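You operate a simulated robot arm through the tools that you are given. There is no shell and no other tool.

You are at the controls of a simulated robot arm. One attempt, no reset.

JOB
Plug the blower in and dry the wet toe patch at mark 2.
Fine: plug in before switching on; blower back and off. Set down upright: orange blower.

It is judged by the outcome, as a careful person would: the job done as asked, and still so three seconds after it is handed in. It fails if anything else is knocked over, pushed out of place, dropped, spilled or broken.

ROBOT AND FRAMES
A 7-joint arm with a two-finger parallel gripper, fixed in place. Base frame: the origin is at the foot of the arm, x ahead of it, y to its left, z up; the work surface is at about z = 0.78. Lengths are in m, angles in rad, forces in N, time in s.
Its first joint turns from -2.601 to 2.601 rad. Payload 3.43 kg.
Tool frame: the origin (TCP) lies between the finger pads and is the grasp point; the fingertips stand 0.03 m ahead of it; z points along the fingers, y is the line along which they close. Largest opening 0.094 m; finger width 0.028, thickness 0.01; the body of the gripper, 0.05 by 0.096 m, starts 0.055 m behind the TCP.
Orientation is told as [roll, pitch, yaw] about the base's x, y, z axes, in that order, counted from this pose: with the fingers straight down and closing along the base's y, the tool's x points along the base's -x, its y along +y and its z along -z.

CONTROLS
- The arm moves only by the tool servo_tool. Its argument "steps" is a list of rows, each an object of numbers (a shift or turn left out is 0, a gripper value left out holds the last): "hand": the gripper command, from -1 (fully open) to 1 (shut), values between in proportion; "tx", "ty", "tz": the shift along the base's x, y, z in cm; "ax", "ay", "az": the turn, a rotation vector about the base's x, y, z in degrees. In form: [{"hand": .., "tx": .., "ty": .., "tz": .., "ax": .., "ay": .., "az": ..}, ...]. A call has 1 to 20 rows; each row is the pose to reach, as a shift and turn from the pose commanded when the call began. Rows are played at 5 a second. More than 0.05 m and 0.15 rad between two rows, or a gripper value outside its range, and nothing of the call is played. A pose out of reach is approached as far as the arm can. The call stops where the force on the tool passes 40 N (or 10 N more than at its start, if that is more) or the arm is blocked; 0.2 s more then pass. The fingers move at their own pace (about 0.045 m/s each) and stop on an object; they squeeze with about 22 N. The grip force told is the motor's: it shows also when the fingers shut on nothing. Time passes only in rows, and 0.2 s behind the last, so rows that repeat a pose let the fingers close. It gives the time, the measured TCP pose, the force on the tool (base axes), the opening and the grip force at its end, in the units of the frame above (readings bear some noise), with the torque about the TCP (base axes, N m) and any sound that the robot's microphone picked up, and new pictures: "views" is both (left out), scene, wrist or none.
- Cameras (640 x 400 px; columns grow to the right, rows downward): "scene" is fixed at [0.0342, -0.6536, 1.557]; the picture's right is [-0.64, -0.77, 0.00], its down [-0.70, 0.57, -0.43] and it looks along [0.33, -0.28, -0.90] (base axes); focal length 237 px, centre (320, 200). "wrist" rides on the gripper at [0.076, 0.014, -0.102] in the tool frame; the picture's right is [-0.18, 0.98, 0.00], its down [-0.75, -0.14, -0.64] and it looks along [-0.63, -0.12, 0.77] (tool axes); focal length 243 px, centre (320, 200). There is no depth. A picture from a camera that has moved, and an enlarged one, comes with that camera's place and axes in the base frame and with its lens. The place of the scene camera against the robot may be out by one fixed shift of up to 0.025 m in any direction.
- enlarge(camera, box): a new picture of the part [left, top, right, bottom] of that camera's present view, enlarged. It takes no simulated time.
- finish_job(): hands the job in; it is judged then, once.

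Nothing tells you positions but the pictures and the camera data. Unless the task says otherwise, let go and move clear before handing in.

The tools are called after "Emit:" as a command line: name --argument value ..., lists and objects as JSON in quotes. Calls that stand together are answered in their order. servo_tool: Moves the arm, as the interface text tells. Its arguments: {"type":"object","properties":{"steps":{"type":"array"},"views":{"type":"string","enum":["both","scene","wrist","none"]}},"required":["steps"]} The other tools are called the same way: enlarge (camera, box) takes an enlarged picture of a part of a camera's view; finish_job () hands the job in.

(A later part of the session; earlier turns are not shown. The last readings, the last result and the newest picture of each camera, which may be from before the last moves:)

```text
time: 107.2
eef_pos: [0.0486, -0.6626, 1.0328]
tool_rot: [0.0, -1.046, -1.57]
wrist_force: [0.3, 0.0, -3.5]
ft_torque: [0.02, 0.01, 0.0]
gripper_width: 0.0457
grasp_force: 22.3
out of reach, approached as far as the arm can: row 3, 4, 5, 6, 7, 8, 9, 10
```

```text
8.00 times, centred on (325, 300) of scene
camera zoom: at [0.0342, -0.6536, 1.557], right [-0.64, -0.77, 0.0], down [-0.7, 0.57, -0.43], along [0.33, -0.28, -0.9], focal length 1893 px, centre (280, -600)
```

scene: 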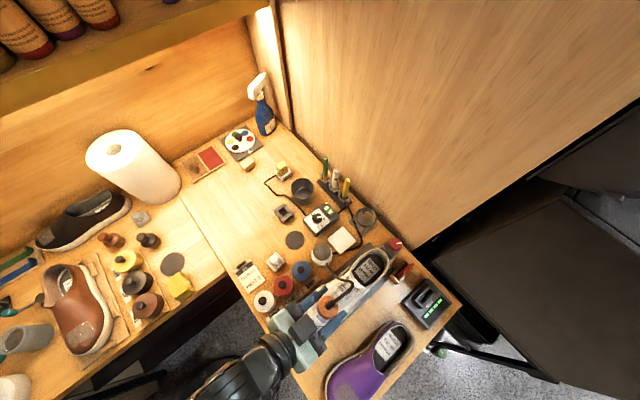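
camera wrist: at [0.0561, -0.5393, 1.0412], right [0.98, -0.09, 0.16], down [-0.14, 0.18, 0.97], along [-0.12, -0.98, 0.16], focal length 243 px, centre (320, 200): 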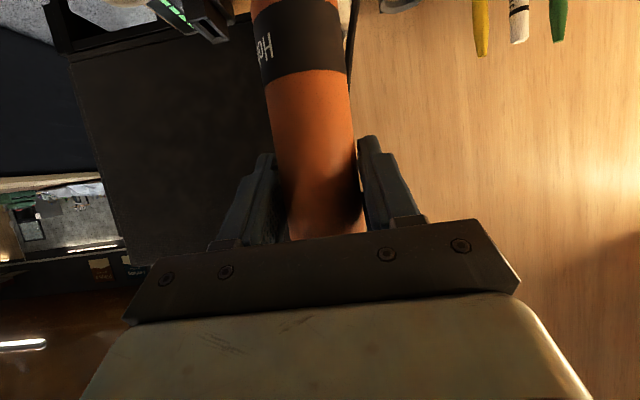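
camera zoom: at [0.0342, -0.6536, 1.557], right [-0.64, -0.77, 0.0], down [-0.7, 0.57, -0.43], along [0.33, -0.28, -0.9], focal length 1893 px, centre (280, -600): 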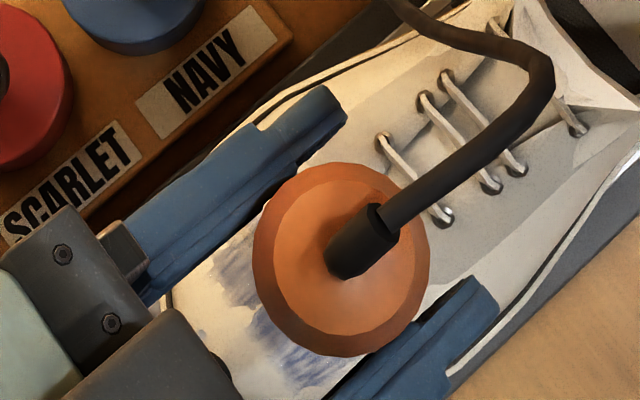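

The arm is near its inner limit here but basically on target, and the visible part of the patch already looks paler. I'll dwell for a few seconds.

Emit:
servo_tool --steps '[{"hand": 1}, {"tx": 0}, {"tx": 0}, {"tx": 0}, {"tx": 0}, {"tx": 0}, {"tx": 0}, {"tx": 0}, {"tx": 0}, {"tx": 0}, {"tx": 0}, {"tx": 0}, {"tx": 0}, {"tx": 0}, {"tx": 0}, {"tx": 0}, {"tx": 0}, {"tx": 0}, {"tx": 0}, {"tx": 0}]' --views "both"

Emit:
enlarge --camera "scene" --box '[295, 275, 355, 325]'

```text
time: 111.4
eef_pos: [0.0502, -0.6632, 1.0317]
tool_rot: [0.001, -1.045, -1.571]
wrist_force: [0.4, 0.3, -2.4]
ft_torque: [-0.02, 0.02, 0.0]
gripper_width: 0.046
grasp_force: 22.1
camera wrist: at [0.063, -0.5358, 1.0174], right [0.98, -0.09, 0.16], down [-0.14, 0.18, 0.97], along [-0.12, -0.98, 0.16], focal length 243 px, centre (320, 200)
```

scene: 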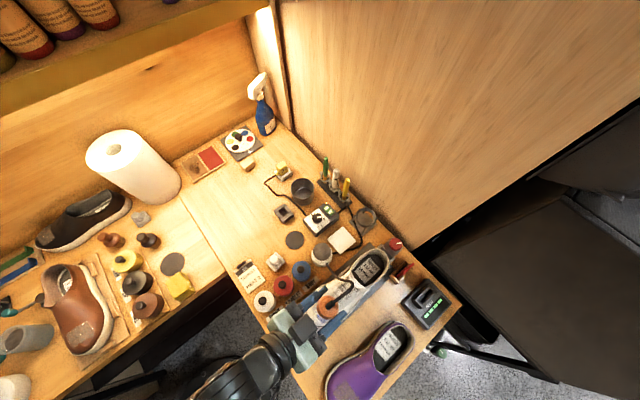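
wrist: 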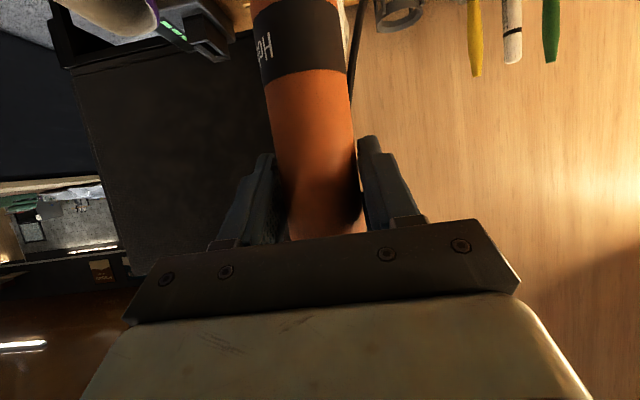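

```text
8.00 times, centred on (325, 300) of scene
camera zoom: at [0.0342, -0.6536, 1.557], right [-0.64, -0.77, 0.0], down [-0.7, 0.57, -0.43], along [0.33, -0.28, -0.9], focal length 1893 px, centre (280, -600)
```

zoom: 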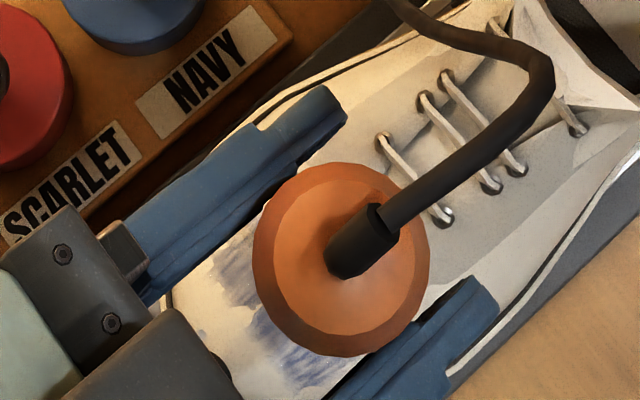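

I can't see a clear change yet because the blower hides most of the patch. I'll slide it aside briefly to inspect the patch.

Emit:
servo_tool --steps '[{"hand": 1, "tx": 1, "tz": 1}, {"tx": 3, "tz": 2}, {"tx": 5, "ty": -1, "tz": 2}, {"tx": 7, "ty": -2, "tz": 2}, {"tx": 8, "ty": -2, "tz": 2}]' --views "scene"

Emit:
enlarge --camera "scene" --box '[290, 265, 360, 325]'

Emit:
enlarge --camera "scene" --box '[270, 225, 370, 315]'

```text
time: 112.6
eef_pos: [0.1289, -0.6822, 1.0527]
tool_rot: [0.0, -1.047, -1.57]
wrist_force: [-0.2, 0.2, -3.2]
ft_torque: [0.03, 0.02, 0.03]
gripper_width: 0.0455
grasp_force: 22.3
```

scene: 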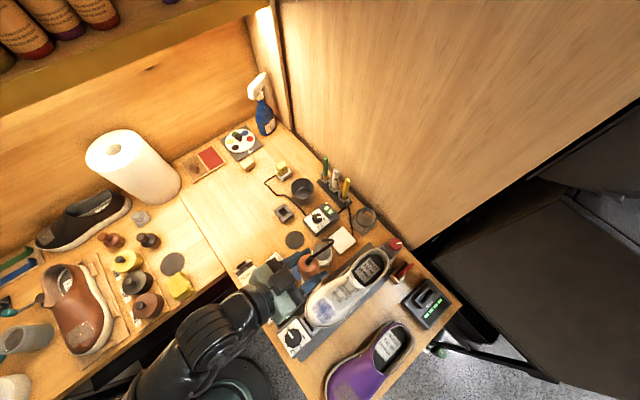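

```text
6.67 times, centred on (325, 295) of scene
camera zoom: at [0.0342, -0.6536, 1.557], right [-0.64, -0.77, 0.0], down [-0.7, 0.57, -0.43], along [0.33, -0.28, -0.9], focal length 1578 px, centre (287, -433)
```

zoom: 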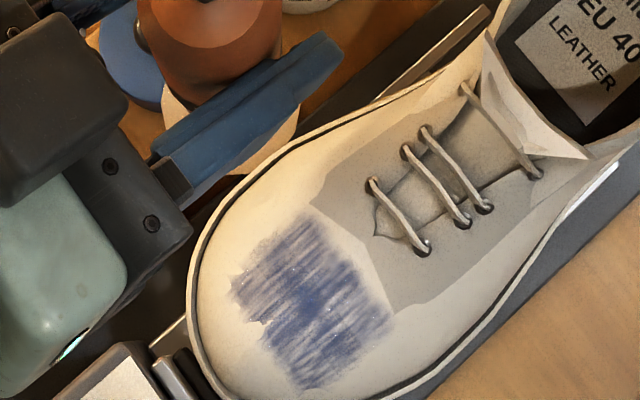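

```text
4.44 times, centred on (320, 270) of scene
camera zoom: at [0.0342, -0.6536, 1.557], right [-0.64, -0.77, 0.0], down [-0.7, 0.57, -0.43], along [0.33, -0.28, -0.9], focal length 1052 px, centre (320, -111)
```

zoom: 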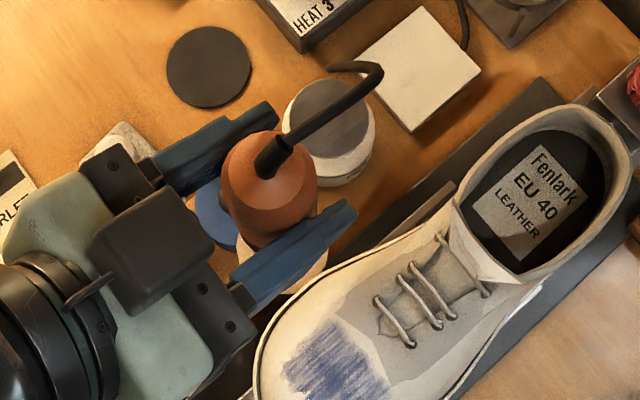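

Emit:
enlarge --camera "scene" --box '[230, 240, 330, 370]'

Emit:
enlarge --camera "scene" --box '[290, 230, 430, 340]'

```text
3.08 times, centred on (280, 305) of scene
camera zoom: at [0.0342, -0.6536, 1.557], right [-0.64, -0.77, 0.0], down [-0.7, 0.57, -0.43], along [0.33, -0.28, -0.9], focal length 728 px, centre (443, -123)
```

zoom: 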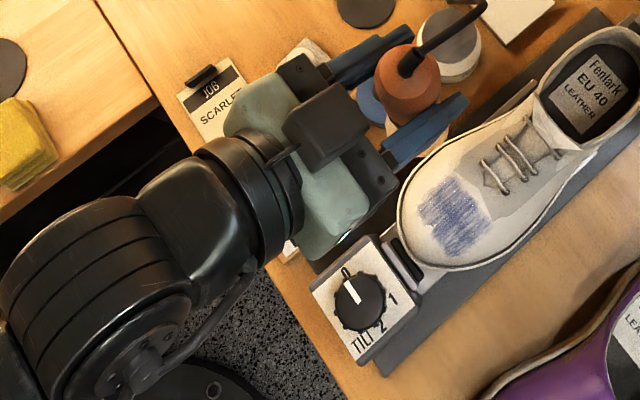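

```text
3.64 times, centred on (360, 285) of scene
camera zoom: at [0.0342, -0.6536, 1.557], right [-0.64, -0.77, 0.0], down [-0.7, 0.57, -0.43], along [0.33, -0.28, -0.9], focal length 860 px, centre (174, -109)
```

zoom: 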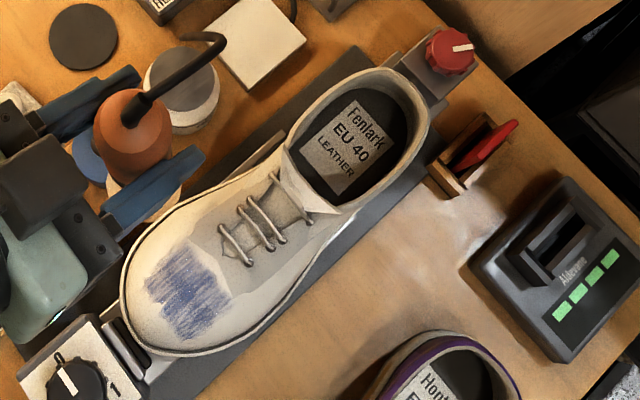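

The patch looks more matte than at the start, though I can't be sure yet. By relative measurement the patch is at about (0.048, -0.661, 0.87), so I was well centred at about 3 cm. I'll go back and dwell longer with a small sweep.

Emit:
servo_tool --steps '[{"hand": 1, "tx": -1, "tz": 0}, {"tx": -3, "ty": 1}, {"tx": -5, "ty": 2}, {"tx": -7, "ty": 2}, {"tx": -8, "ty": 2, "tz": -0.8}, {"tx": -8, "ty": 2, "tz": -1.2}, {"tx": -8, "ty": 2, "tz": -1.2}, {"tx": -8, "ty": 2, "tz": -1.2}, {"tx": -8, "ty": 2, "tz": -1.2}, {"tx": -8, "ty": 2, "tz": -1.2}, {"tx": -8, "ty": 2, "tz": -1.2}, {"tx": -8, "ty": 2, "tz": -1.2}, {"tx": -8, "ty": 2, "tz": -1.2}, {"tx": -8, "ty": 2, "tz": -1.2}, {"tx": -8, "ty": 2, "tz": -1.2}, {"tx": -8, "ty": 2, "tz": -1.2}, {"tx": -8, "ty": 2, "tz": -1.2}, {"tx": -8, "ty": 2, "tz": -1.2}, {"tx": -8, "ty": 2, "tz": -1.2}, {"tx": -8, "ty": 2, "tz": -1.2}]' --views "scene"

Emit:
enlarge --camera "scene" --box '[290, 265, 360, 325]'

```text
time: 116.8
eef_pos: [0.0496, -0.6627, 1.0411]
tool_rot: [0.0, -1.047, -1.572]
wrist_force: [0.0, 0.1, -2.9]
ft_torque: [0.0, -0.02, 0.0]
gripper_width: 0.0457
grasp_force: 22.0
```

scene: 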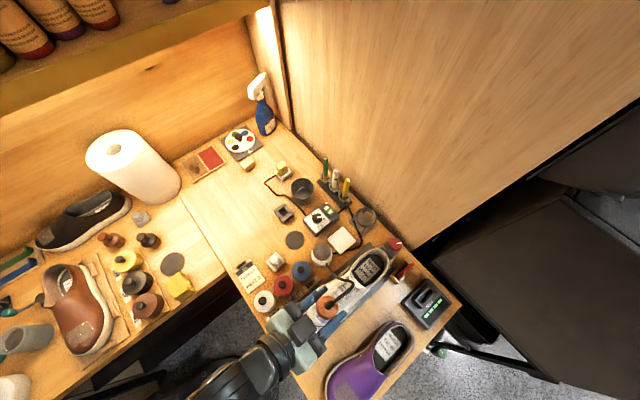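

```text
6.67 times, centred on (325, 295) of scene
camera zoom: at [0.0342, -0.6536, 1.557], right [-0.64, -0.77, 0.0], down [-0.7, 0.57, -0.43], along [0.33, -0.28, -0.9], focal length 1578 px, centre (287, -433)
```

zoom: 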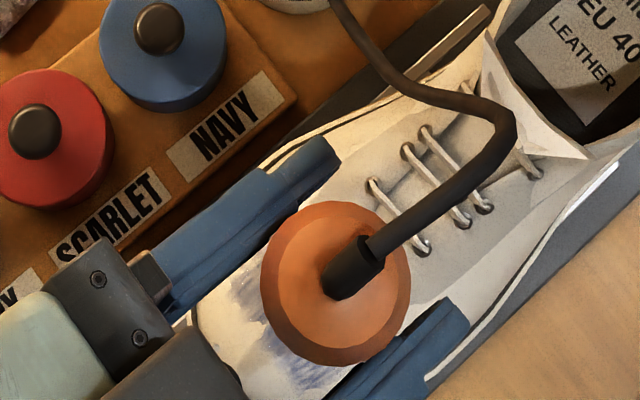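

Emit:
servo_tool --steps '[{"hand": 1, "tx": 0.5}, {"tx": 1}, {"tx": 1}, {"tx": 0.5, "ty": -0.5}, {"tx": 0, "ty": -1}, {"tx": 0, "ty": -1}, {"tx": -0.5, "ty": -0.5}, {"tx": -1, "ty": 0}, {"tx": -1, "ty": 0}, {"tx": -0.5, "ty": 0.3}, {"tx": 0, "ty": 0.5}, {"tx": 0, "ty": 0.5}, {"tx": 0}, {"tx": 0}, {"tx": 0}, {"tx": 0}, {"tx": 0}, {"tx": 0}, {"tx": 0}, {"tx": 0}]' --views "none"

Emit:
servo_tool --steps '[{"hand": 1}, {"tx": 0}, {"tx": 0}, {"tx": 0}, {"tx": 0}, {"tx": 0}, {"tx": 0}, {"tx": 0}, {"tx": 0}, {"tx": 0}, {"tx": 0}, {"tx": 0}, {"tx": 0}, {"tx": 0}, {"tx": 0}, {"tx": 1, "tz": 1}, {"tx": 3, "tz": 1.5}, {"tx": 5, "ty": -1, "tz": 1.5}, {"tx": 7, "ty": -2, "tz": 1.5}, {"tx": 8, "ty": -2, "tz": 1.5}]' --views "scene"

Emit:
enlarge --camera "scene" --box '[290, 265, 360, 325]'

Emit:
enlarge --camera "scene" --box '[290, 230, 430, 340]'

```text
time: 121.0
eef_pos: [0.0475, -0.6634, 1.0405]
tool_rot: [0.0, -1.045, -1.569]
wrist_force: [0.7, 0.2, -4.0]
ft_torque: [0.01, -0.03, 0.02]
gripper_width: 0.0457
grasp_force: 21.9
out of reach, approached as far as the arm can: row 11, 12
```

```text
time: 125.2
eef_pos: [0.1285, -0.6838, 1.0539]
tool_rot: [0.0, -1.046, -1.571]
wrist_force: [-0.4, -0.5, -3.5]
ft_torque: [0.01, -0.01, 0.0]
gripper_width: 0.0458
grasp_force: 21.9
```

scene: 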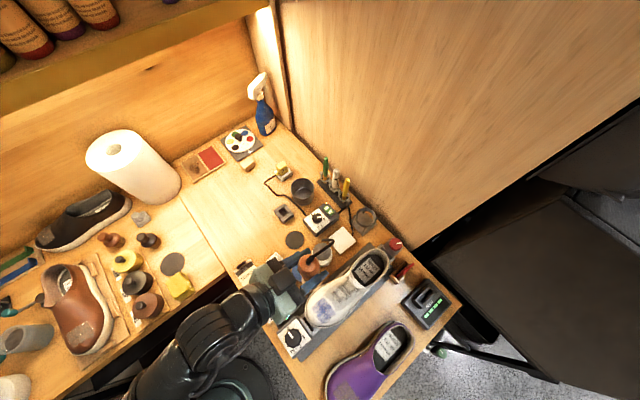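

```text
6.67 times, centred on (325, 295) of scene
camera zoom: at [0.0342, -0.6536, 1.557], right [-0.64, -0.77, 0.0], down [-0.7, 0.57, -0.43], along [0.33, -0.28, -0.9], focal length 1578 px, centre (287, -433)
```

zoom: 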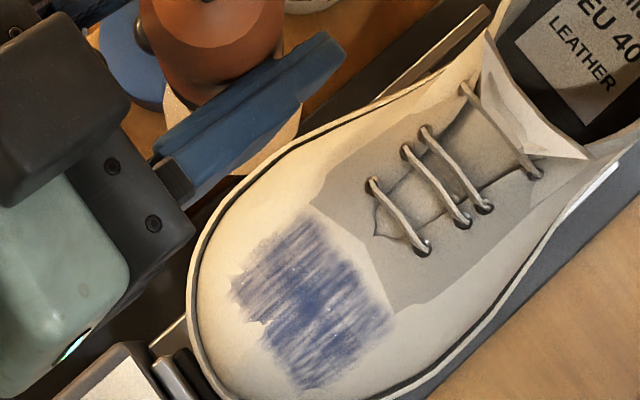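

```text
3.64 times, centred on (360, 285) of scene
camera zoom: at [0.0342, -0.6536, 1.557], right [-0.64, -0.77, 0.0], down [-0.7, 0.57, -0.43], along [0.33, -0.28, -0.9], focal length 860 px, centre (174, -109)
```

zoom: 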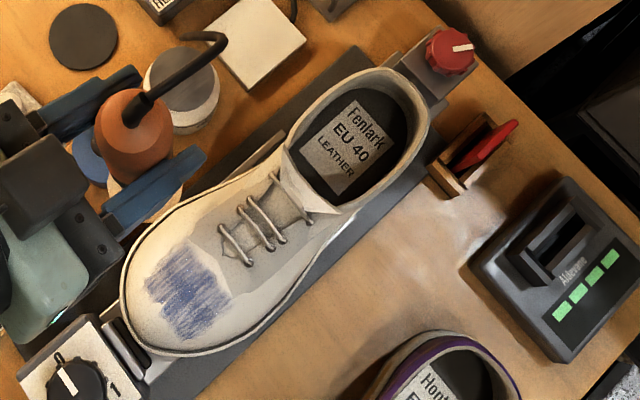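

The patch looks unchanged from the last look, uniformly matte and without the glossy highlight it had at the start. I'll draw the arm back out of the light and compare with the original view before deciding.

Emit:
servo_tool --steps '[{"hand": 1, "tx": 2, "ty": -2}, {"tx": 3.5, "ty": -5}, {"tx": 4.2, "ty": -8}, {"tx": 4.25, "ty": -11}, {"tx": 4.25, "ty": -11}]' --views "scene"

Emit:
enlarge --camera "scene" --box '[230, 240, 330, 370]'

Emit:
enlarge --camera "scene" --box '[290, 230, 430, 340]'

Emit:
enlarge --camera "scene" --box '[300, 285, 345, 325]'

```text
time: 126.4
eef_pos: [0.17, -0.796, 1.0572]
tool_rot: [0.001, -1.048, -1.572]
wrist_force: [0.1, -0.3, -2.8]
ft_torque: [0.01, 0.0, 0.02]
gripper_width: 0.0456
grasp_force: 22.7
```

scene: 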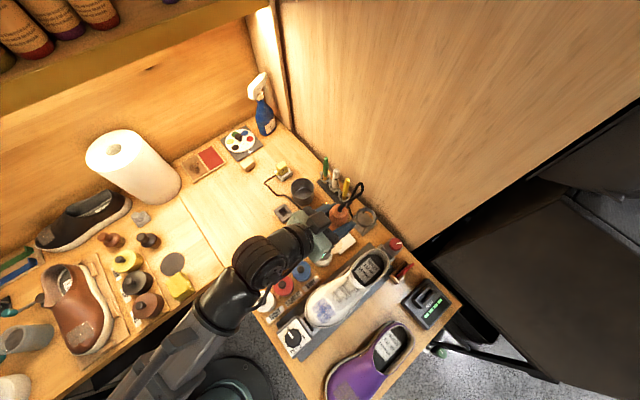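

```text
3.08 times, centred on (280, 305) of scene
camera zoom: at [0.0342, -0.6536, 1.557], right [-0.64, -0.77, 0.0], down [-0.7, 0.57, -0.43], along [0.33, -0.28, -0.9], focal length 728 px, centre (443, -123)
```

zoom: 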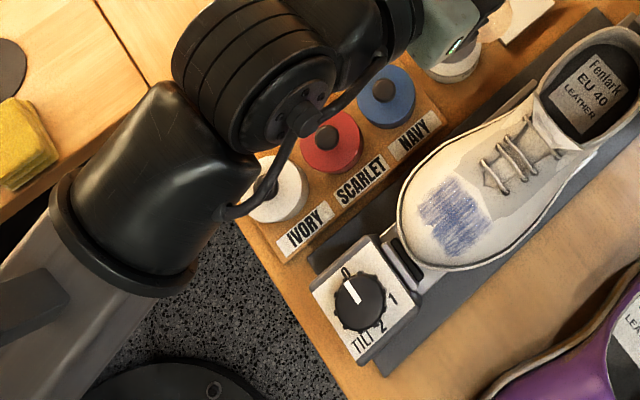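

```text
3.64 times, centred on (360, 285) of scene
camera zoom: at [0.0342, -0.6536, 1.557], right [-0.64, -0.77, 0.0], down [-0.7, 0.57, -0.43], along [0.33, -0.28, -0.9], focal length 860 px, centre (174, -109)
```

zoom: 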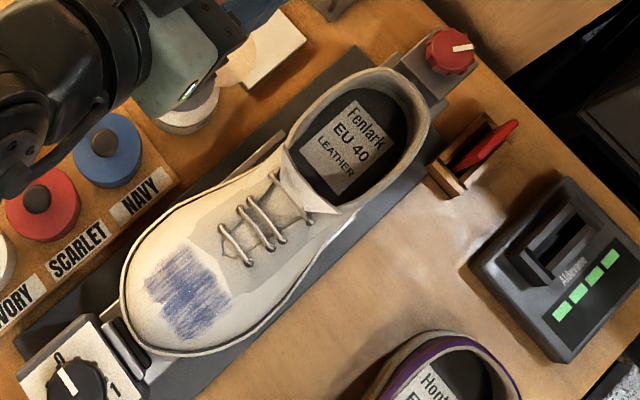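

```text
10.00 times, centred on (322, 305) of scene
camera zoom: at [0.0342, -0.6536, 1.557], right [-0.64, -0.77, 0.0], down [-0.7, 0.57, -0.43], along [0.33, -0.28, -0.9], focal length 2366 px, centre (295, -850)
```

zoom: 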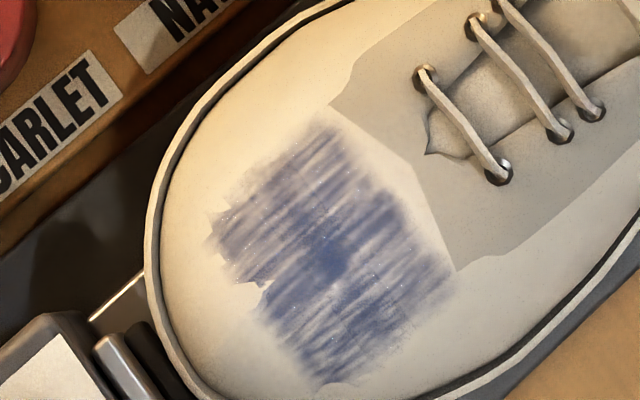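

With the arm away the patch is evenly matte and the wet highlight is gone, so it's dry. I'll now return the blower to its stand, first going back above it at height.

Emit:
servo_tool --steps '[{"hand": 1, "ty": -2}, {"ty": -5}, {"ty": -8}, {"ty": -11}, {"ty": -13}, {"ty": -14}, {"ty": -14}, {"ty": -14}]' --views "both"

Emit:
servo_tool --steps '[{"hand": 1}]' --views "none"

Emit:
servo_tool --steps '[{"hand": 1}]' --views "none"

Emit:
enlarge --camera "scene" --box '[340, 165, 420, 245]'

Emit:
enlarge --camera "wrist" --box '[200, 0, 440, 160]'

```text
time: 128.2
eef_pos: [0.1692, -0.9351, 1.0566]
tool_rot: [0.0, -1.046, -1.57]
wrist_force: [0.3, 0.6, -3.1]
ft_torque: [0.05, 0.03, 0.01]
gripper_width: 0.046
grasp_force: 22.5
camera wrist: at [0.1835, -0.8065, 1.0405], right [0.98, -0.09, 0.16], down [-0.14, 0.18, 0.97], along [-0.12, -0.98, 0.16], focal length 243 px, centre (320, 200)
```

scene: 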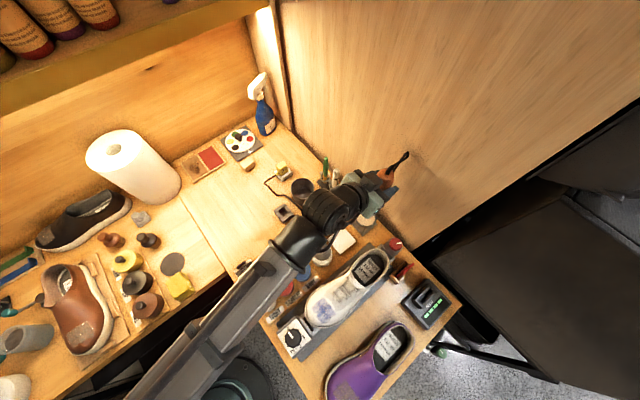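
wrist: 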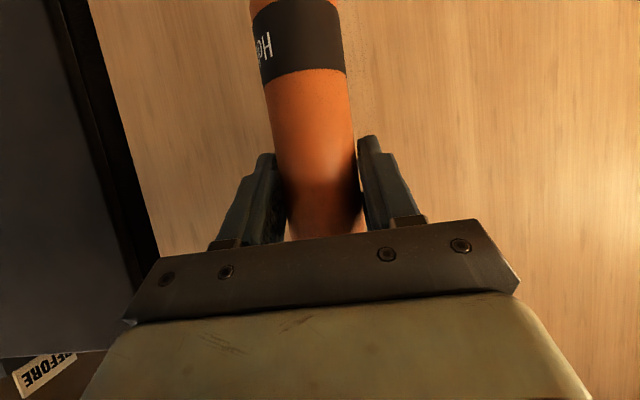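

```text
time: 128.6
eef_pos: [0.1704, -0.9353, 1.055]
tool_rot: [0.001, -1.048, -1.571]
wrist_force: [-0.7, 0.1, -3.2]
ft_torque: [0.03, -0.04, 0.01]
gripper_width: 0.0461
grasp_force: 22.4
```

```text
time: 129.0
eef_pos: [0.1708, -0.935, 1.0564]
tool_rot: [0.001, -1.047, -1.571]
wrist_force: [-0.1, -0.4, -2.7]
ft_torque: [0.02, 0.02, -0.01]
gripper_width: 0.0459
grasp_force: 21.6
```

```text
5.00 times, centred on (380, 205) of scene
camera zoom: at [0.0342, -0.6536, 1.557], right [-0.64, -0.77, 0.0], down [-0.7, 0.57, -0.43], along [0.33, -0.28, -0.9], focal length 1183 px, centre (20, 175)
```

zoom: 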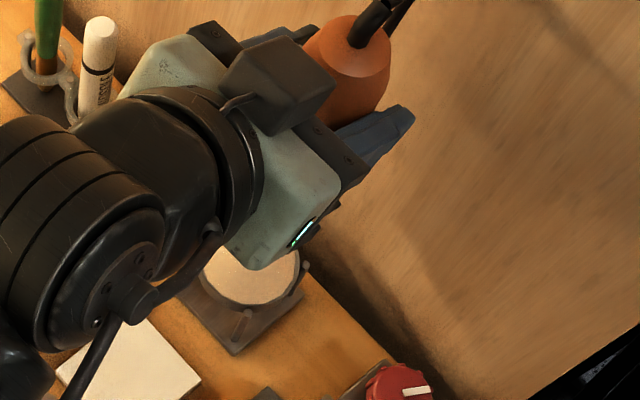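

```text
2.50 times, centred on (320, 80) of wrist
camera zoom: at [0.1835, -0.8064, 1.0405], right [0.98, -0.09, 0.16], down [-0.14, 0.18, 0.97], along [-0.12, -0.98, 0.16], focal length 606 px, centre (320, 500)
```

zoom: 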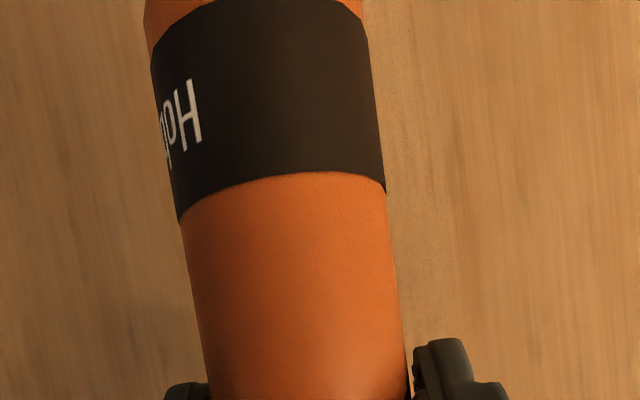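

I'm back above the stand, within a millimetre of the pick-up line. I'll lower straight down in stages, watching the force.

Emit:
servo_tool --steps '[{"hand": 1, "tx": 0.04, "ty": -0.06, "tz": -1.5}, {"tx": 0.04, "ty": -0.06, "tz": -3}, {"tx": 0.04, "ty": -0.06, "tz": -4.5}, {"tx": 0.04, "ty": -0.06, "tz": -6}, {"tx": 0.04, "ty": -0.06, "tz": -7.5}, {"tx": 0.04, "ty": -0.06, "tz": -7.5}]' --views "both"

Emit:
enlarge --camera "scene" --box '[340, 165, 420, 245]'

Emit:
enlarge --camera "wrist" --box '[200, 0, 440, 160]'

```text
time: 130.4
eef_pos: [0.1724, -0.933, 0.982]
tool_rot: [0.001, -1.048, -1.57]
wrist_force: [0.2, 0.4, -3.9]
ft_torque: [-0.01, 0.02, -0.02]
gripper_width: 0.0458
grasp_force: 21.9
camera wrist: at [0.1861, -0.8051, 0.9664], right [0.98, -0.09, 0.16], down [-0.14, 0.18, 0.97], along [-0.12, -0.98, 0.16], focal length 243 px, centre (320, 200)
```

scene: 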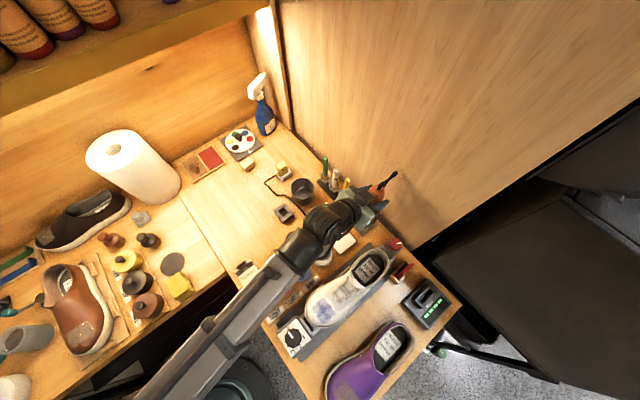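
wrist: 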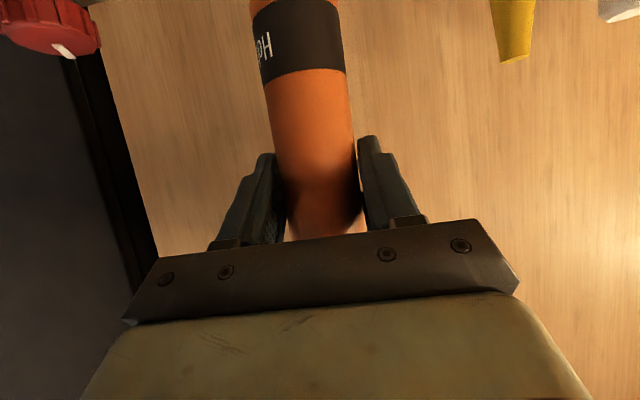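

```text
5.00 times, centred on (380, 205) of scene
camera zoom: at [0.0342, -0.6536, 1.557], right [-0.64, -0.77, 0.0], down [-0.7, 0.57, -0.43], along [0.33, -0.28, -0.9], focal length 1183 px, centre (20, 175)
```

zoom: 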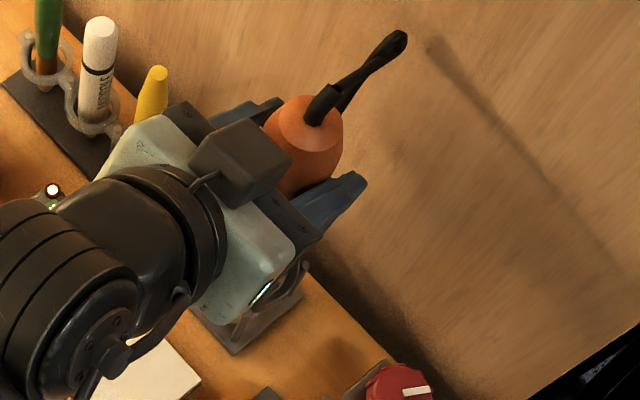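

```text
2.50 times, centred on (320, 80) of wrist
camera zoom: at [0.1861, -0.8051, 0.9664], right [0.98, -0.09, 0.16], down [-0.14, 0.18, 0.97], along [-0.12, -0.98, 0.16], focal length 606 px, centre (320, 500)
```

zoom: 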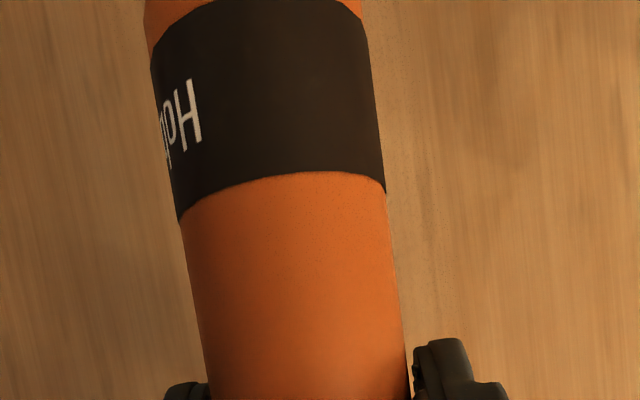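

Emit:
servo_tool --steps '[{"hand": 1}]' --views "none"

Emit:
servo_tool --steps '[{"hand": 1, "tz": -0.8}, {"tz": -1.6}, {"tz": -2.4}, {"tz": -2.4}]' --views "wrist"

```text
time: 130.8
eef_pos: [0.1725, -0.9328, 0.9813]
tool_rot: [0.002, -1.048, -1.571]
wrist_force: [-0.1, 0.5, -3.0]
ft_torque: [0.02, 0.0, 0.01]
gripper_width: 0.0458
grasp_force: 21.5
```

```text
time: 131.8
eef_pos: [0.1722, -0.9333, 0.957]
tool_rot: [0.0, -1.048, -1.571]
wrist_force: [0.0, -0.2, -2.8]
ft_torque: [-0.02, -0.01, -0.03]
gripper_width: 0.0458
grasp_force: 21.9
camera wrist: at [0.186, -0.805, 0.9418], right [0.98, -0.09, 0.16], down [-0.14, 0.18, 0.97], along [-0.12, -0.98, 0.16], focal length 243 px, centre (320, 200)
```

wrist: 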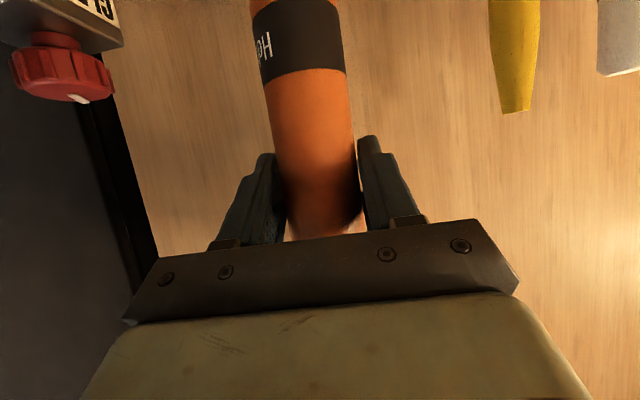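

Emit:
servo_tool --steps '[{"hand": 1, "tx": -0.1, "ty": -0.15, "tz": -0.5}, {"tx": -0.1, "ty": -0.15, "tz": -1}, {"tx": -0.1, "ty": -0.15, "tz": -1.5}, {"tx": -0.1, "ty": -0.15, "tz": -1.5}]' --views "both"

Emit:
enlarge --camera "wrist" --box '[200, 0, 440, 160]'

Emit:
enlarge --camera "scene" --box '[340, 165, 420, 245]'

```text
time: 132.8
eef_pos: [0.1717, -0.9356, 0.942]
tool_rot: [0.0, -1.048, -1.571]
wrist_force: [0.3, -0.5, -2.8]
ft_torque: [0.02, 0.03, -0.01]
gripper_width: 0.046
grasp_force: 22.3
camera wrist: at [0.1853, -0.8068, 0.9267], right [0.98, -0.09, 0.16], down [-0.14, 0.18, 0.97], along [-0.12, -0.98, 0.16], focal length 243 px, centre (320, 200)
```

scene: 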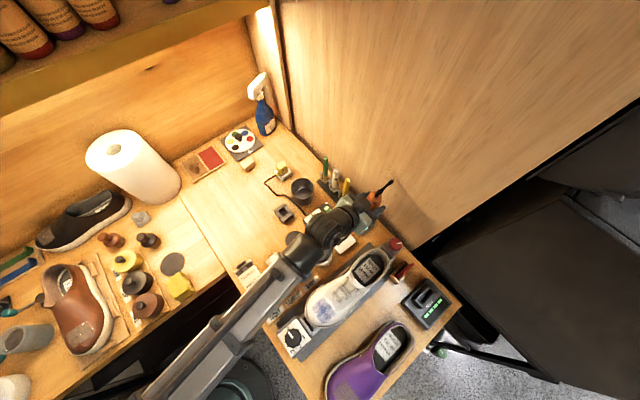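
wrist: 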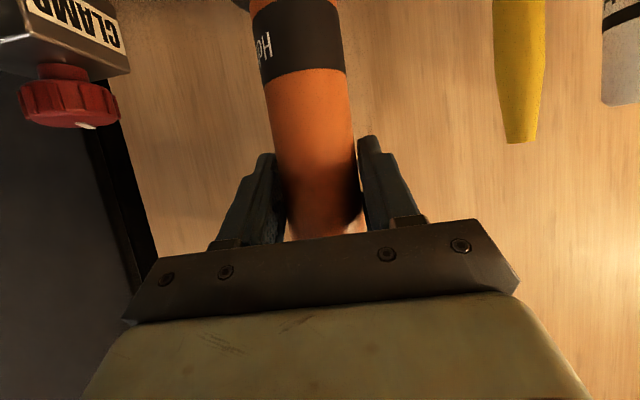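

```text
2.50 times, centred on (320, 80) of wrist
camera zoom: at [0.1853, -0.8068, 0.9267], right [0.98, -0.09, 0.16], down [-0.14, 0.18, 0.97], along [-0.12, -0.98, 0.16], focal length 606 px, centre (320, 500)
```

zoom: 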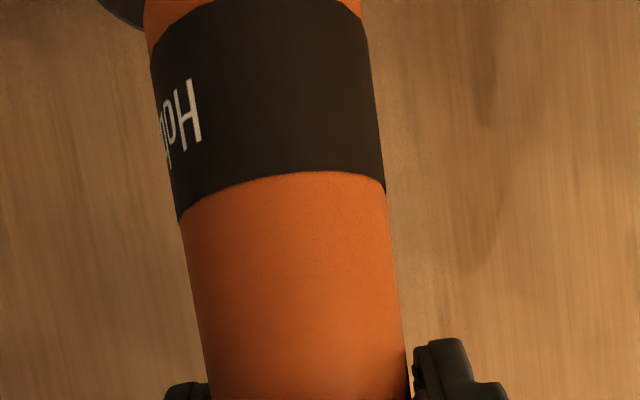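

```text
5.00 times, centred on (380, 205) of scene
camera zoom: at [0.0342, -0.6536, 1.557], right [-0.64, -0.77, 0.0], down [-0.7, 0.57, -0.43], along [0.33, -0.28, -0.9], focal length 1183 px, centre (20, 175)
```

zoom: 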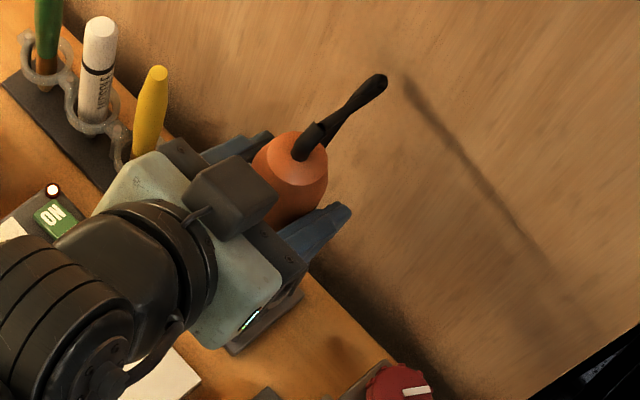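

No contact, and I'm now on the pick-up line at (0.1717, -0.9356). I'll lower the last stretch.

Emit:
servo_tool --steps '[{"hand": 1, "tz": -0.4}, {"tz": -0.8}, {"tz": -1.2}, {"tz": -1.5}, {"tz": -1.5}]' --views "wrist"

Emit:
enlarge --camera "wrist" --box '[200, 0, 440, 160]'

```text
time: 134.0
eef_pos: [0.1706, -0.9349, 0.928]
tool_rot: [0.0, -1.048, -1.572]
wrist_force: [-0.3, 1.0, 0.4]
ft_torque: [0.04, 0.1, 0.0]
gripper_width: 0.0456
grasp_force: 21.2
camera wrist: at [0.1834, -0.8077, 0.9117], right [0.98, -0.09, 0.16], down [-0.14, 0.18, 0.97], along [-0.12, -0.98, 0.16], focal length 243 px, centre (320, 200)
```

wrist: 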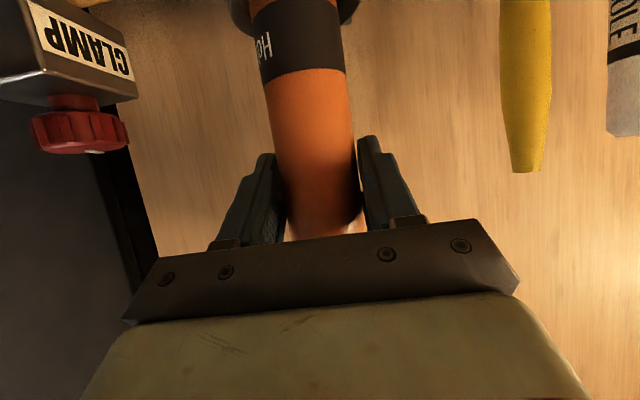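

```text
2.50 times, centred on (320, 80) of wrist
camera zoom: at [0.1834, -0.8077, 0.9117], right [0.98, -0.09, 0.16], down [-0.14, 0.18, 0.97], along [-0.12, -0.98, 0.16], focal length 606 px, centre (320, 500)
```

zoom: 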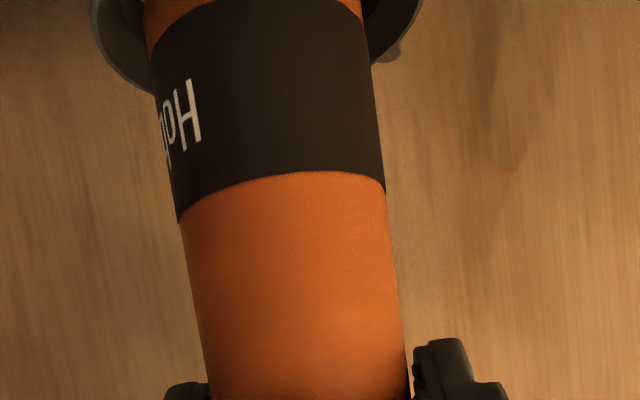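

The weight has transferred to the stand and the view matches the original pick-up view. I'll open the fingers slowly and watch that the blower stays upright.

Emit:
servo_tool --steps '[{"hand": 1, "tz": -0.1}, {"hand": 0, "tz": -0.1}, {"hand": -0.2, "tz": -0.1}, {"hand": -0.4, "tz": -0.1}, {"hand": -0.5, "tz": -0.1}, {"hand": -0.5, "tz": -0.1}]' --views "both"

Emit:
enlarge --camera "scene" --box '[320, 160, 420, 250]'

Emit:
enlarge --camera "wrist" --box '[220, 20, 420, 240]'

```text
time: 135.4
eef_pos: [0.171, -0.9341, 0.9261]
tool_rot: [0.002, -1.047, -1.57]
wrist_force: [0.6, 0.2, -0.1]
ft_torque: [0.06, 0.0, -0.02]
gripper_width: 0.0706
grasp_force: 0.0
camera wrist: at [0.1841, -0.8075, 0.9109], right [0.98, -0.09, 0.16], down [-0.14, 0.18, 0.97], along [-0.12, -0.98, 0.16], focal length 243 px, centre (320, 200)
```

scene: 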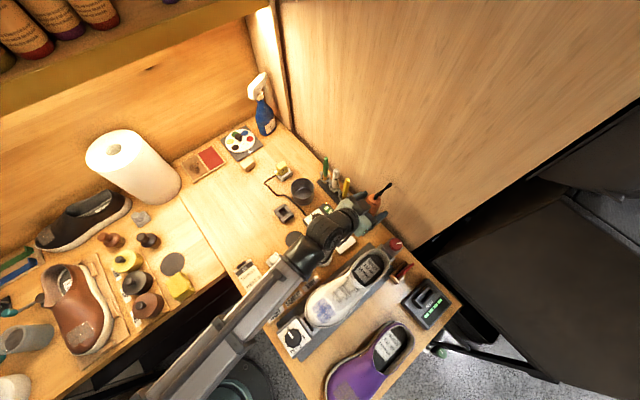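
wrist: 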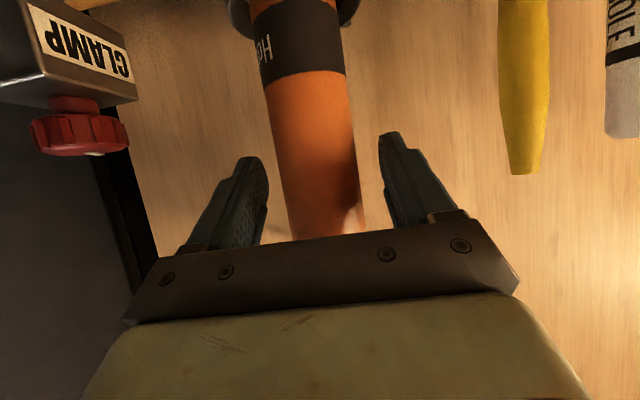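

```text
4.44 times, centred on (370, 205) of scene
camera zoom: at [0.0342, -0.6536, 1.557], right [-0.64, -0.77, 0.0], down [-0.7, 0.57, -0.43], along [0.33, -0.28, -0.9], focal length 1052 px, centre (98, 178)
```

zoom: 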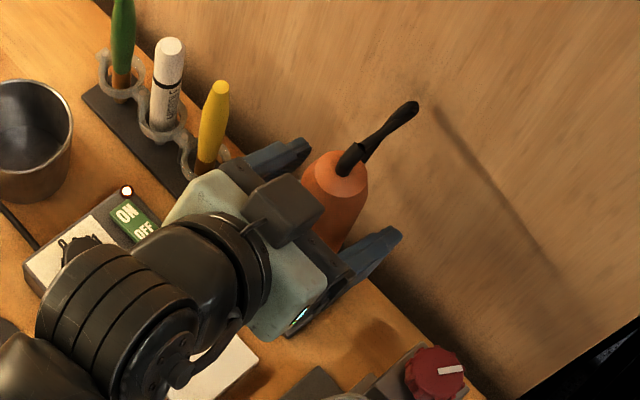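

```text
1.82 times, centred on (320, 130) of wrist
camera zoom: at [0.1841, -0.8075, 0.9109], right [0.98, -0.09, 0.16], down [-0.14, 0.18, 0.97], along [-0.12, -0.98, 0.16], focal length 441 px, centre (320, 327)
```

zoom: 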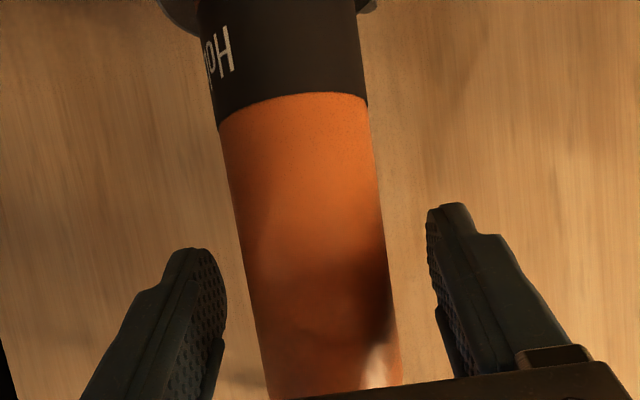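

The blower stands in its ring as before. I'll back straight out, then check the patch once more with the wrist camera before switching off.

Emit:
servo_tool --steps '[{"hand": -0.5, "ty": 2}, {"ty": 4}, {"ty": 7}, {"ty": 10}, {"ty": 13, "tz": 2, "ax": 6}, {"ty": 15.5, "tz": 5, "ax": 13, "tx": -1}, {"ty": 18, "tz": 8, "ax": 20, "tx": -2.5}, {"ty": 20.5, "tz": 11, "ax": 27, "tx": -4}, {"ty": 23, "tz": 13, "ax": 34, "tx": -6}, {"ty": 25.5, "tz": 14.5, "ax": 41, "tx": -8}, {"ty": 28, "tz": 14.8, "ax": 48, "tx": -10}, {"ty": 30, "tz": 14.8, "ax": 55, "tx": -11.5}, {"ty": 30.8, "tz": 14.8, "ax": 60, "tx": -11.8}, {"ty": 30.8, "tz": 14.8, "ax": 60, "tx": -11.8}]' --views "both"

Emit:
enlarge --camera "wrist" --box '[200, 0, 440, 180]'

Emit:
enlarge --camera "scene" --box '[300, 160, 420, 260]'

```text
time: 138.4
eef_pos: [0.055, -0.6273, 1.0751]
tool_rot: [-0.001, 0.002, -1.571]
wrist_force: [-0.4, -0.1, -0.4]
ft_torque: [0.0, 0.02, -0.03]
gripper_width: 0.0705
grasp_force: 0.2
camera wrist: at [0.0687, -0.5507, 1.1772], right [0.98, -0.18, 0.0], down [-0.14, -0.75, 0.64], along [-0.12, -0.63, -0.77], focal length 243 px, centre (320, 200)
```

scene: 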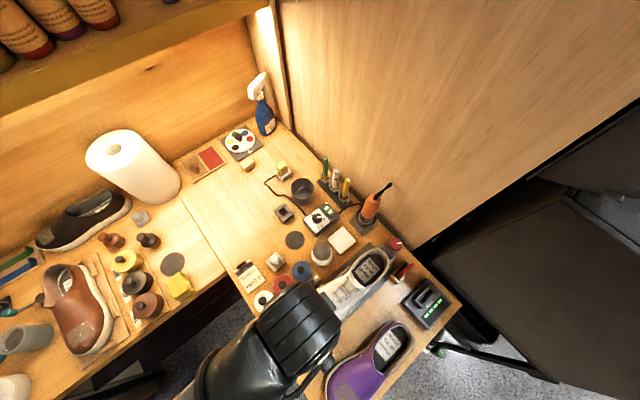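
wrist: 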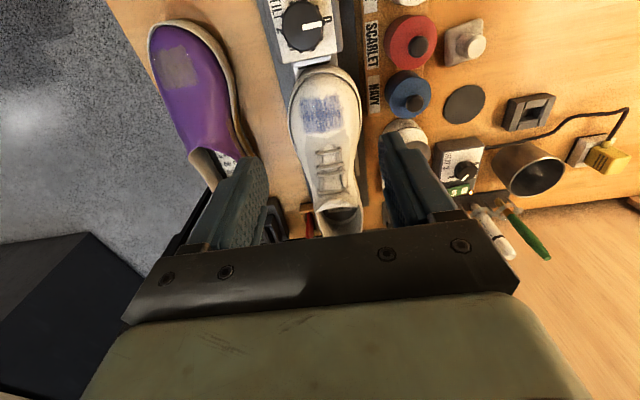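

```text
2.22 times, centred on (320, 90) of wrist
camera zoom: at [0.0687, -0.5507, 1.1772], right [0.98, -0.18, 0.0], down [-0.14, -0.75, 0.64], along [-0.12, -0.63, -0.77], focal length 539 px, centre (320, 444)
```

zoom: 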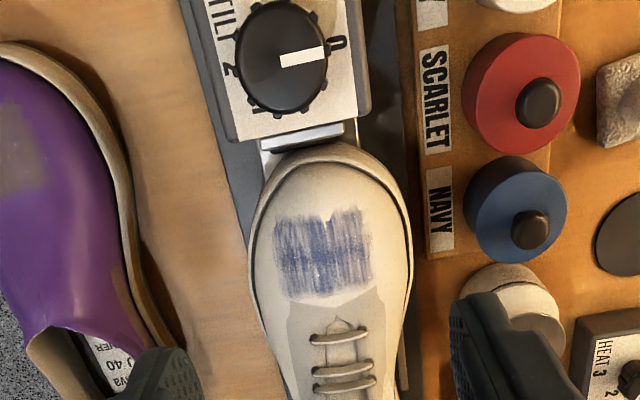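

```text
4.00 times, centred on (360, 210) of scene
camera zoom: at [0.0342, -0.6536, 1.557], right [-0.64, -0.77, 0.0], down [-0.7, 0.57, -0.43], along [0.33, -0.28, -0.9], focal length 946 px, centre (160, 160)
```

zoom: 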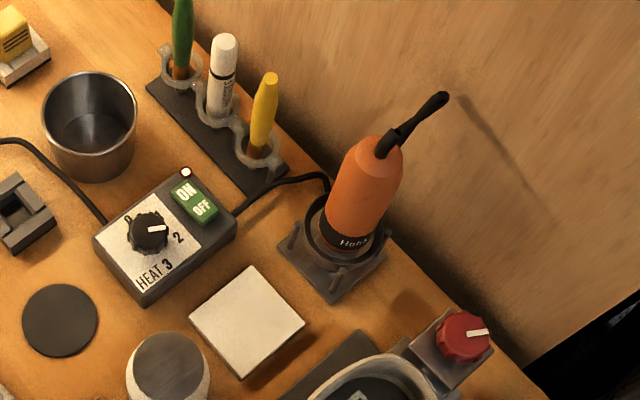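

Emit:
enlarge --camera "wrist" --box '[285, 60, 370, 140]'

Emit:
enlarge --camera "scene" --box '[350, 170, 410, 240]'

```text
5.00 times, centred on (328, 100) of wrist
camera zoom: at [0.0687, -0.5507, 1.1772], right [0.98, -0.18, 0.0], down [-0.14, -0.75, 0.64], along [-0.12, -0.63, -0.77], focal length 1213 px, centre (282, 700)
```

zoom: 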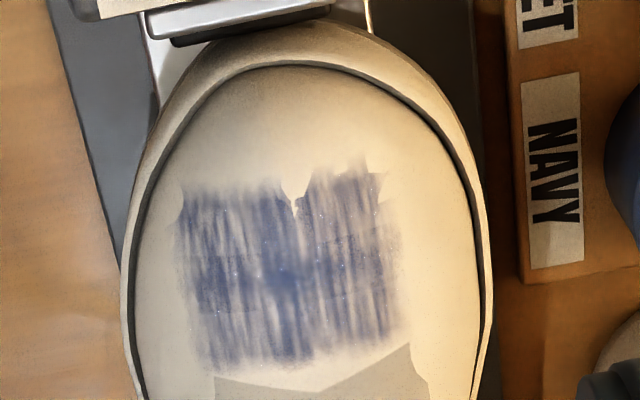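

```text
5.71 times, centred on (380, 205) of scene
camera zoom: at [0.0342, -0.6536, 1.557], right [-0.64, -0.77, 0.0], down [-0.7, 0.57, -0.43], along [0.33, -0.28, -0.9], focal length 1352 px, centre (-23, 171)
```

zoom: 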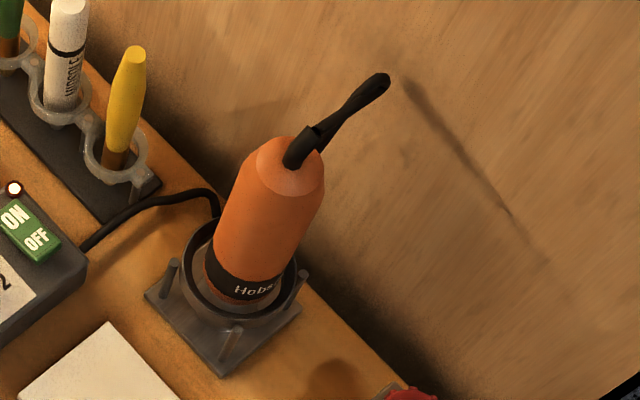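

The patch is matte and the blower is fully seated upright. Now I'll go and press the OFF end of the rocker near (0.252, -0.866) with closed fingertips.

Emit:
servo_tool --steps '[{"hand": 1, "tx": 2.5, "ty": -3}, {"tx": 5, "ty": -6}, {"tx": 7.5, "ty": -9}, {"tx": 10, "ty": -12}, {"tx": 12.5, "ty": -15}, {"tx": 15, "ty": -18}, {"tx": 17.5, "ty": -21, "tz": -2}, {"tx": 19.2, "ty": -23.3, "tz": -5}, {"tx": 19.6, "ty": -23.8, "tz": -9}, {"tx": 19.6, "ty": -23.8, "tz": -13}, {"tx": 19.6, "ty": -23.8, "tz": -16.5}, {"tx": 19.6, "ty": -23.8, "tz": -16.5}]' --views "both"

Emit:
enlarge --camera "wrist" --box '[230, 60, 410, 240]'

```text
time: 141.0
eef_pos: [0.2476, -0.8669, 0.9088]
tool_rot: [0.0, 0.0, -1.57]
wrist_force: [-0.8, 0.0, 0.1]
ft_torque: [-0.02, 0.02, 0.01]
gripper_width: 0.0001
grasp_force: 21.9
camera wrist: at [0.2606, -0.7896, 1.0106], right [0.98, -0.18, 0.0], down [-0.14, -0.75, 0.64], along [-0.12, -0.63, -0.77], focal length 243 px, centre (320, 200)
```

scene: 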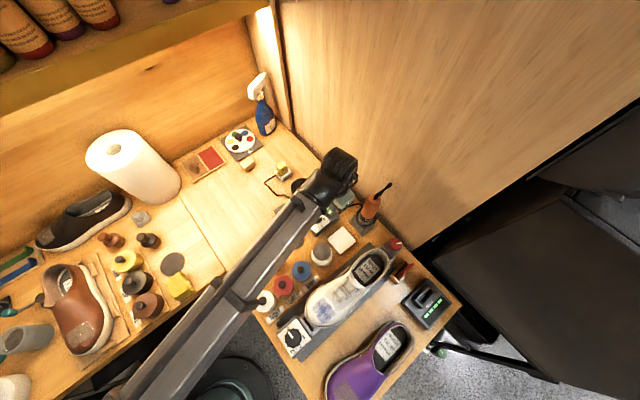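
wrist: 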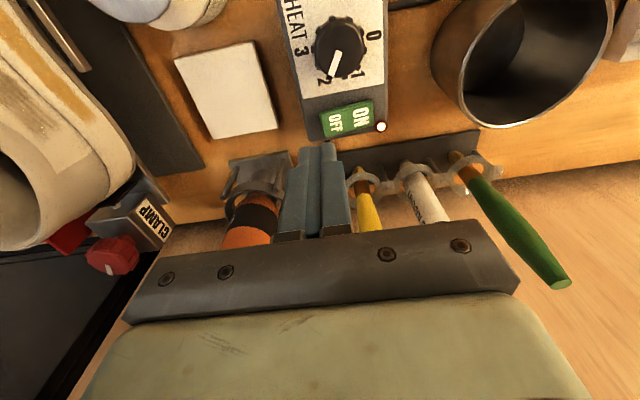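

```text
2.22 times, centred on (320, 150) of wrist
camera zoom: at [0.2606, -0.7896, 1.0106], right [0.98, -0.18, 0.0], down [-0.14, -0.75, 0.64], along [-0.12, -0.63, -0.77], focal length 539 px, centre (320, 311)
```

zoom: 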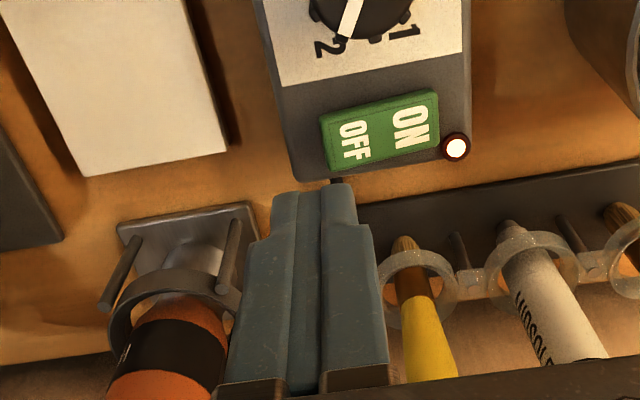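

The OFF half is centred at about (0.259, -0.865). I'll shift to x 0.254 and lower onto its outer half.

Emit:
servo_tool --steps '[{"hand": 1, "tx": 0.6, "ty": 0.15, "tz": -1.5}, {"tx": 0.6, "ty": 0.15, "tz": -3}, {"tx": 0.6, "ty": 0.15, "tz": -4.2}, {"tx": 0.6, "ty": 0.15, "tz": -4.8}]' --views "wrist"

Emit:
enlarge --camera "wrist" --box '[230, 100, 410, 240]'

```text
time: 142.0
eef_pos: [0.2541, -0.8634, 0.8618]
tool_rot: [-0.002, -0.001, -1.571]
wrist_force: [-0.7, 0.0, 0.1]
ft_torque: [-0.02, 0.02, 0.01]
gripper_width: 0.0001
grasp_force: 22.0
camera wrist: at [0.2676, -0.7865, 0.9632], right [0.98, -0.18, 0.0], down [-0.14, -0.75, 0.64], along [-0.12, -0.63, -0.77], focal length 243 px, centre (320, 200)
```

wrist: 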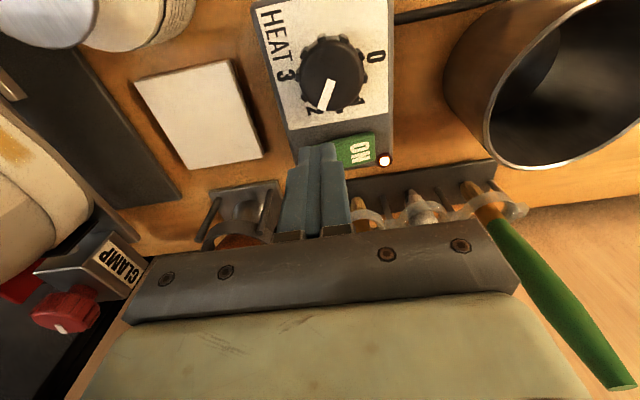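

```text
2.86 times, centred on (320, 170) of wrist
camera zoom: at [0.2676, -0.7865, 0.9632], right [0.98, -0.18, 0.0], down [-0.14, -0.75, 0.64], along [-0.12, -0.63, -0.77], focal length 693 px, centre (320, 286)
```

zoom: 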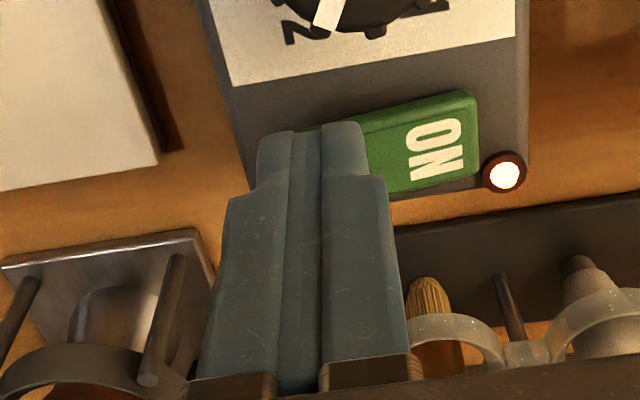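

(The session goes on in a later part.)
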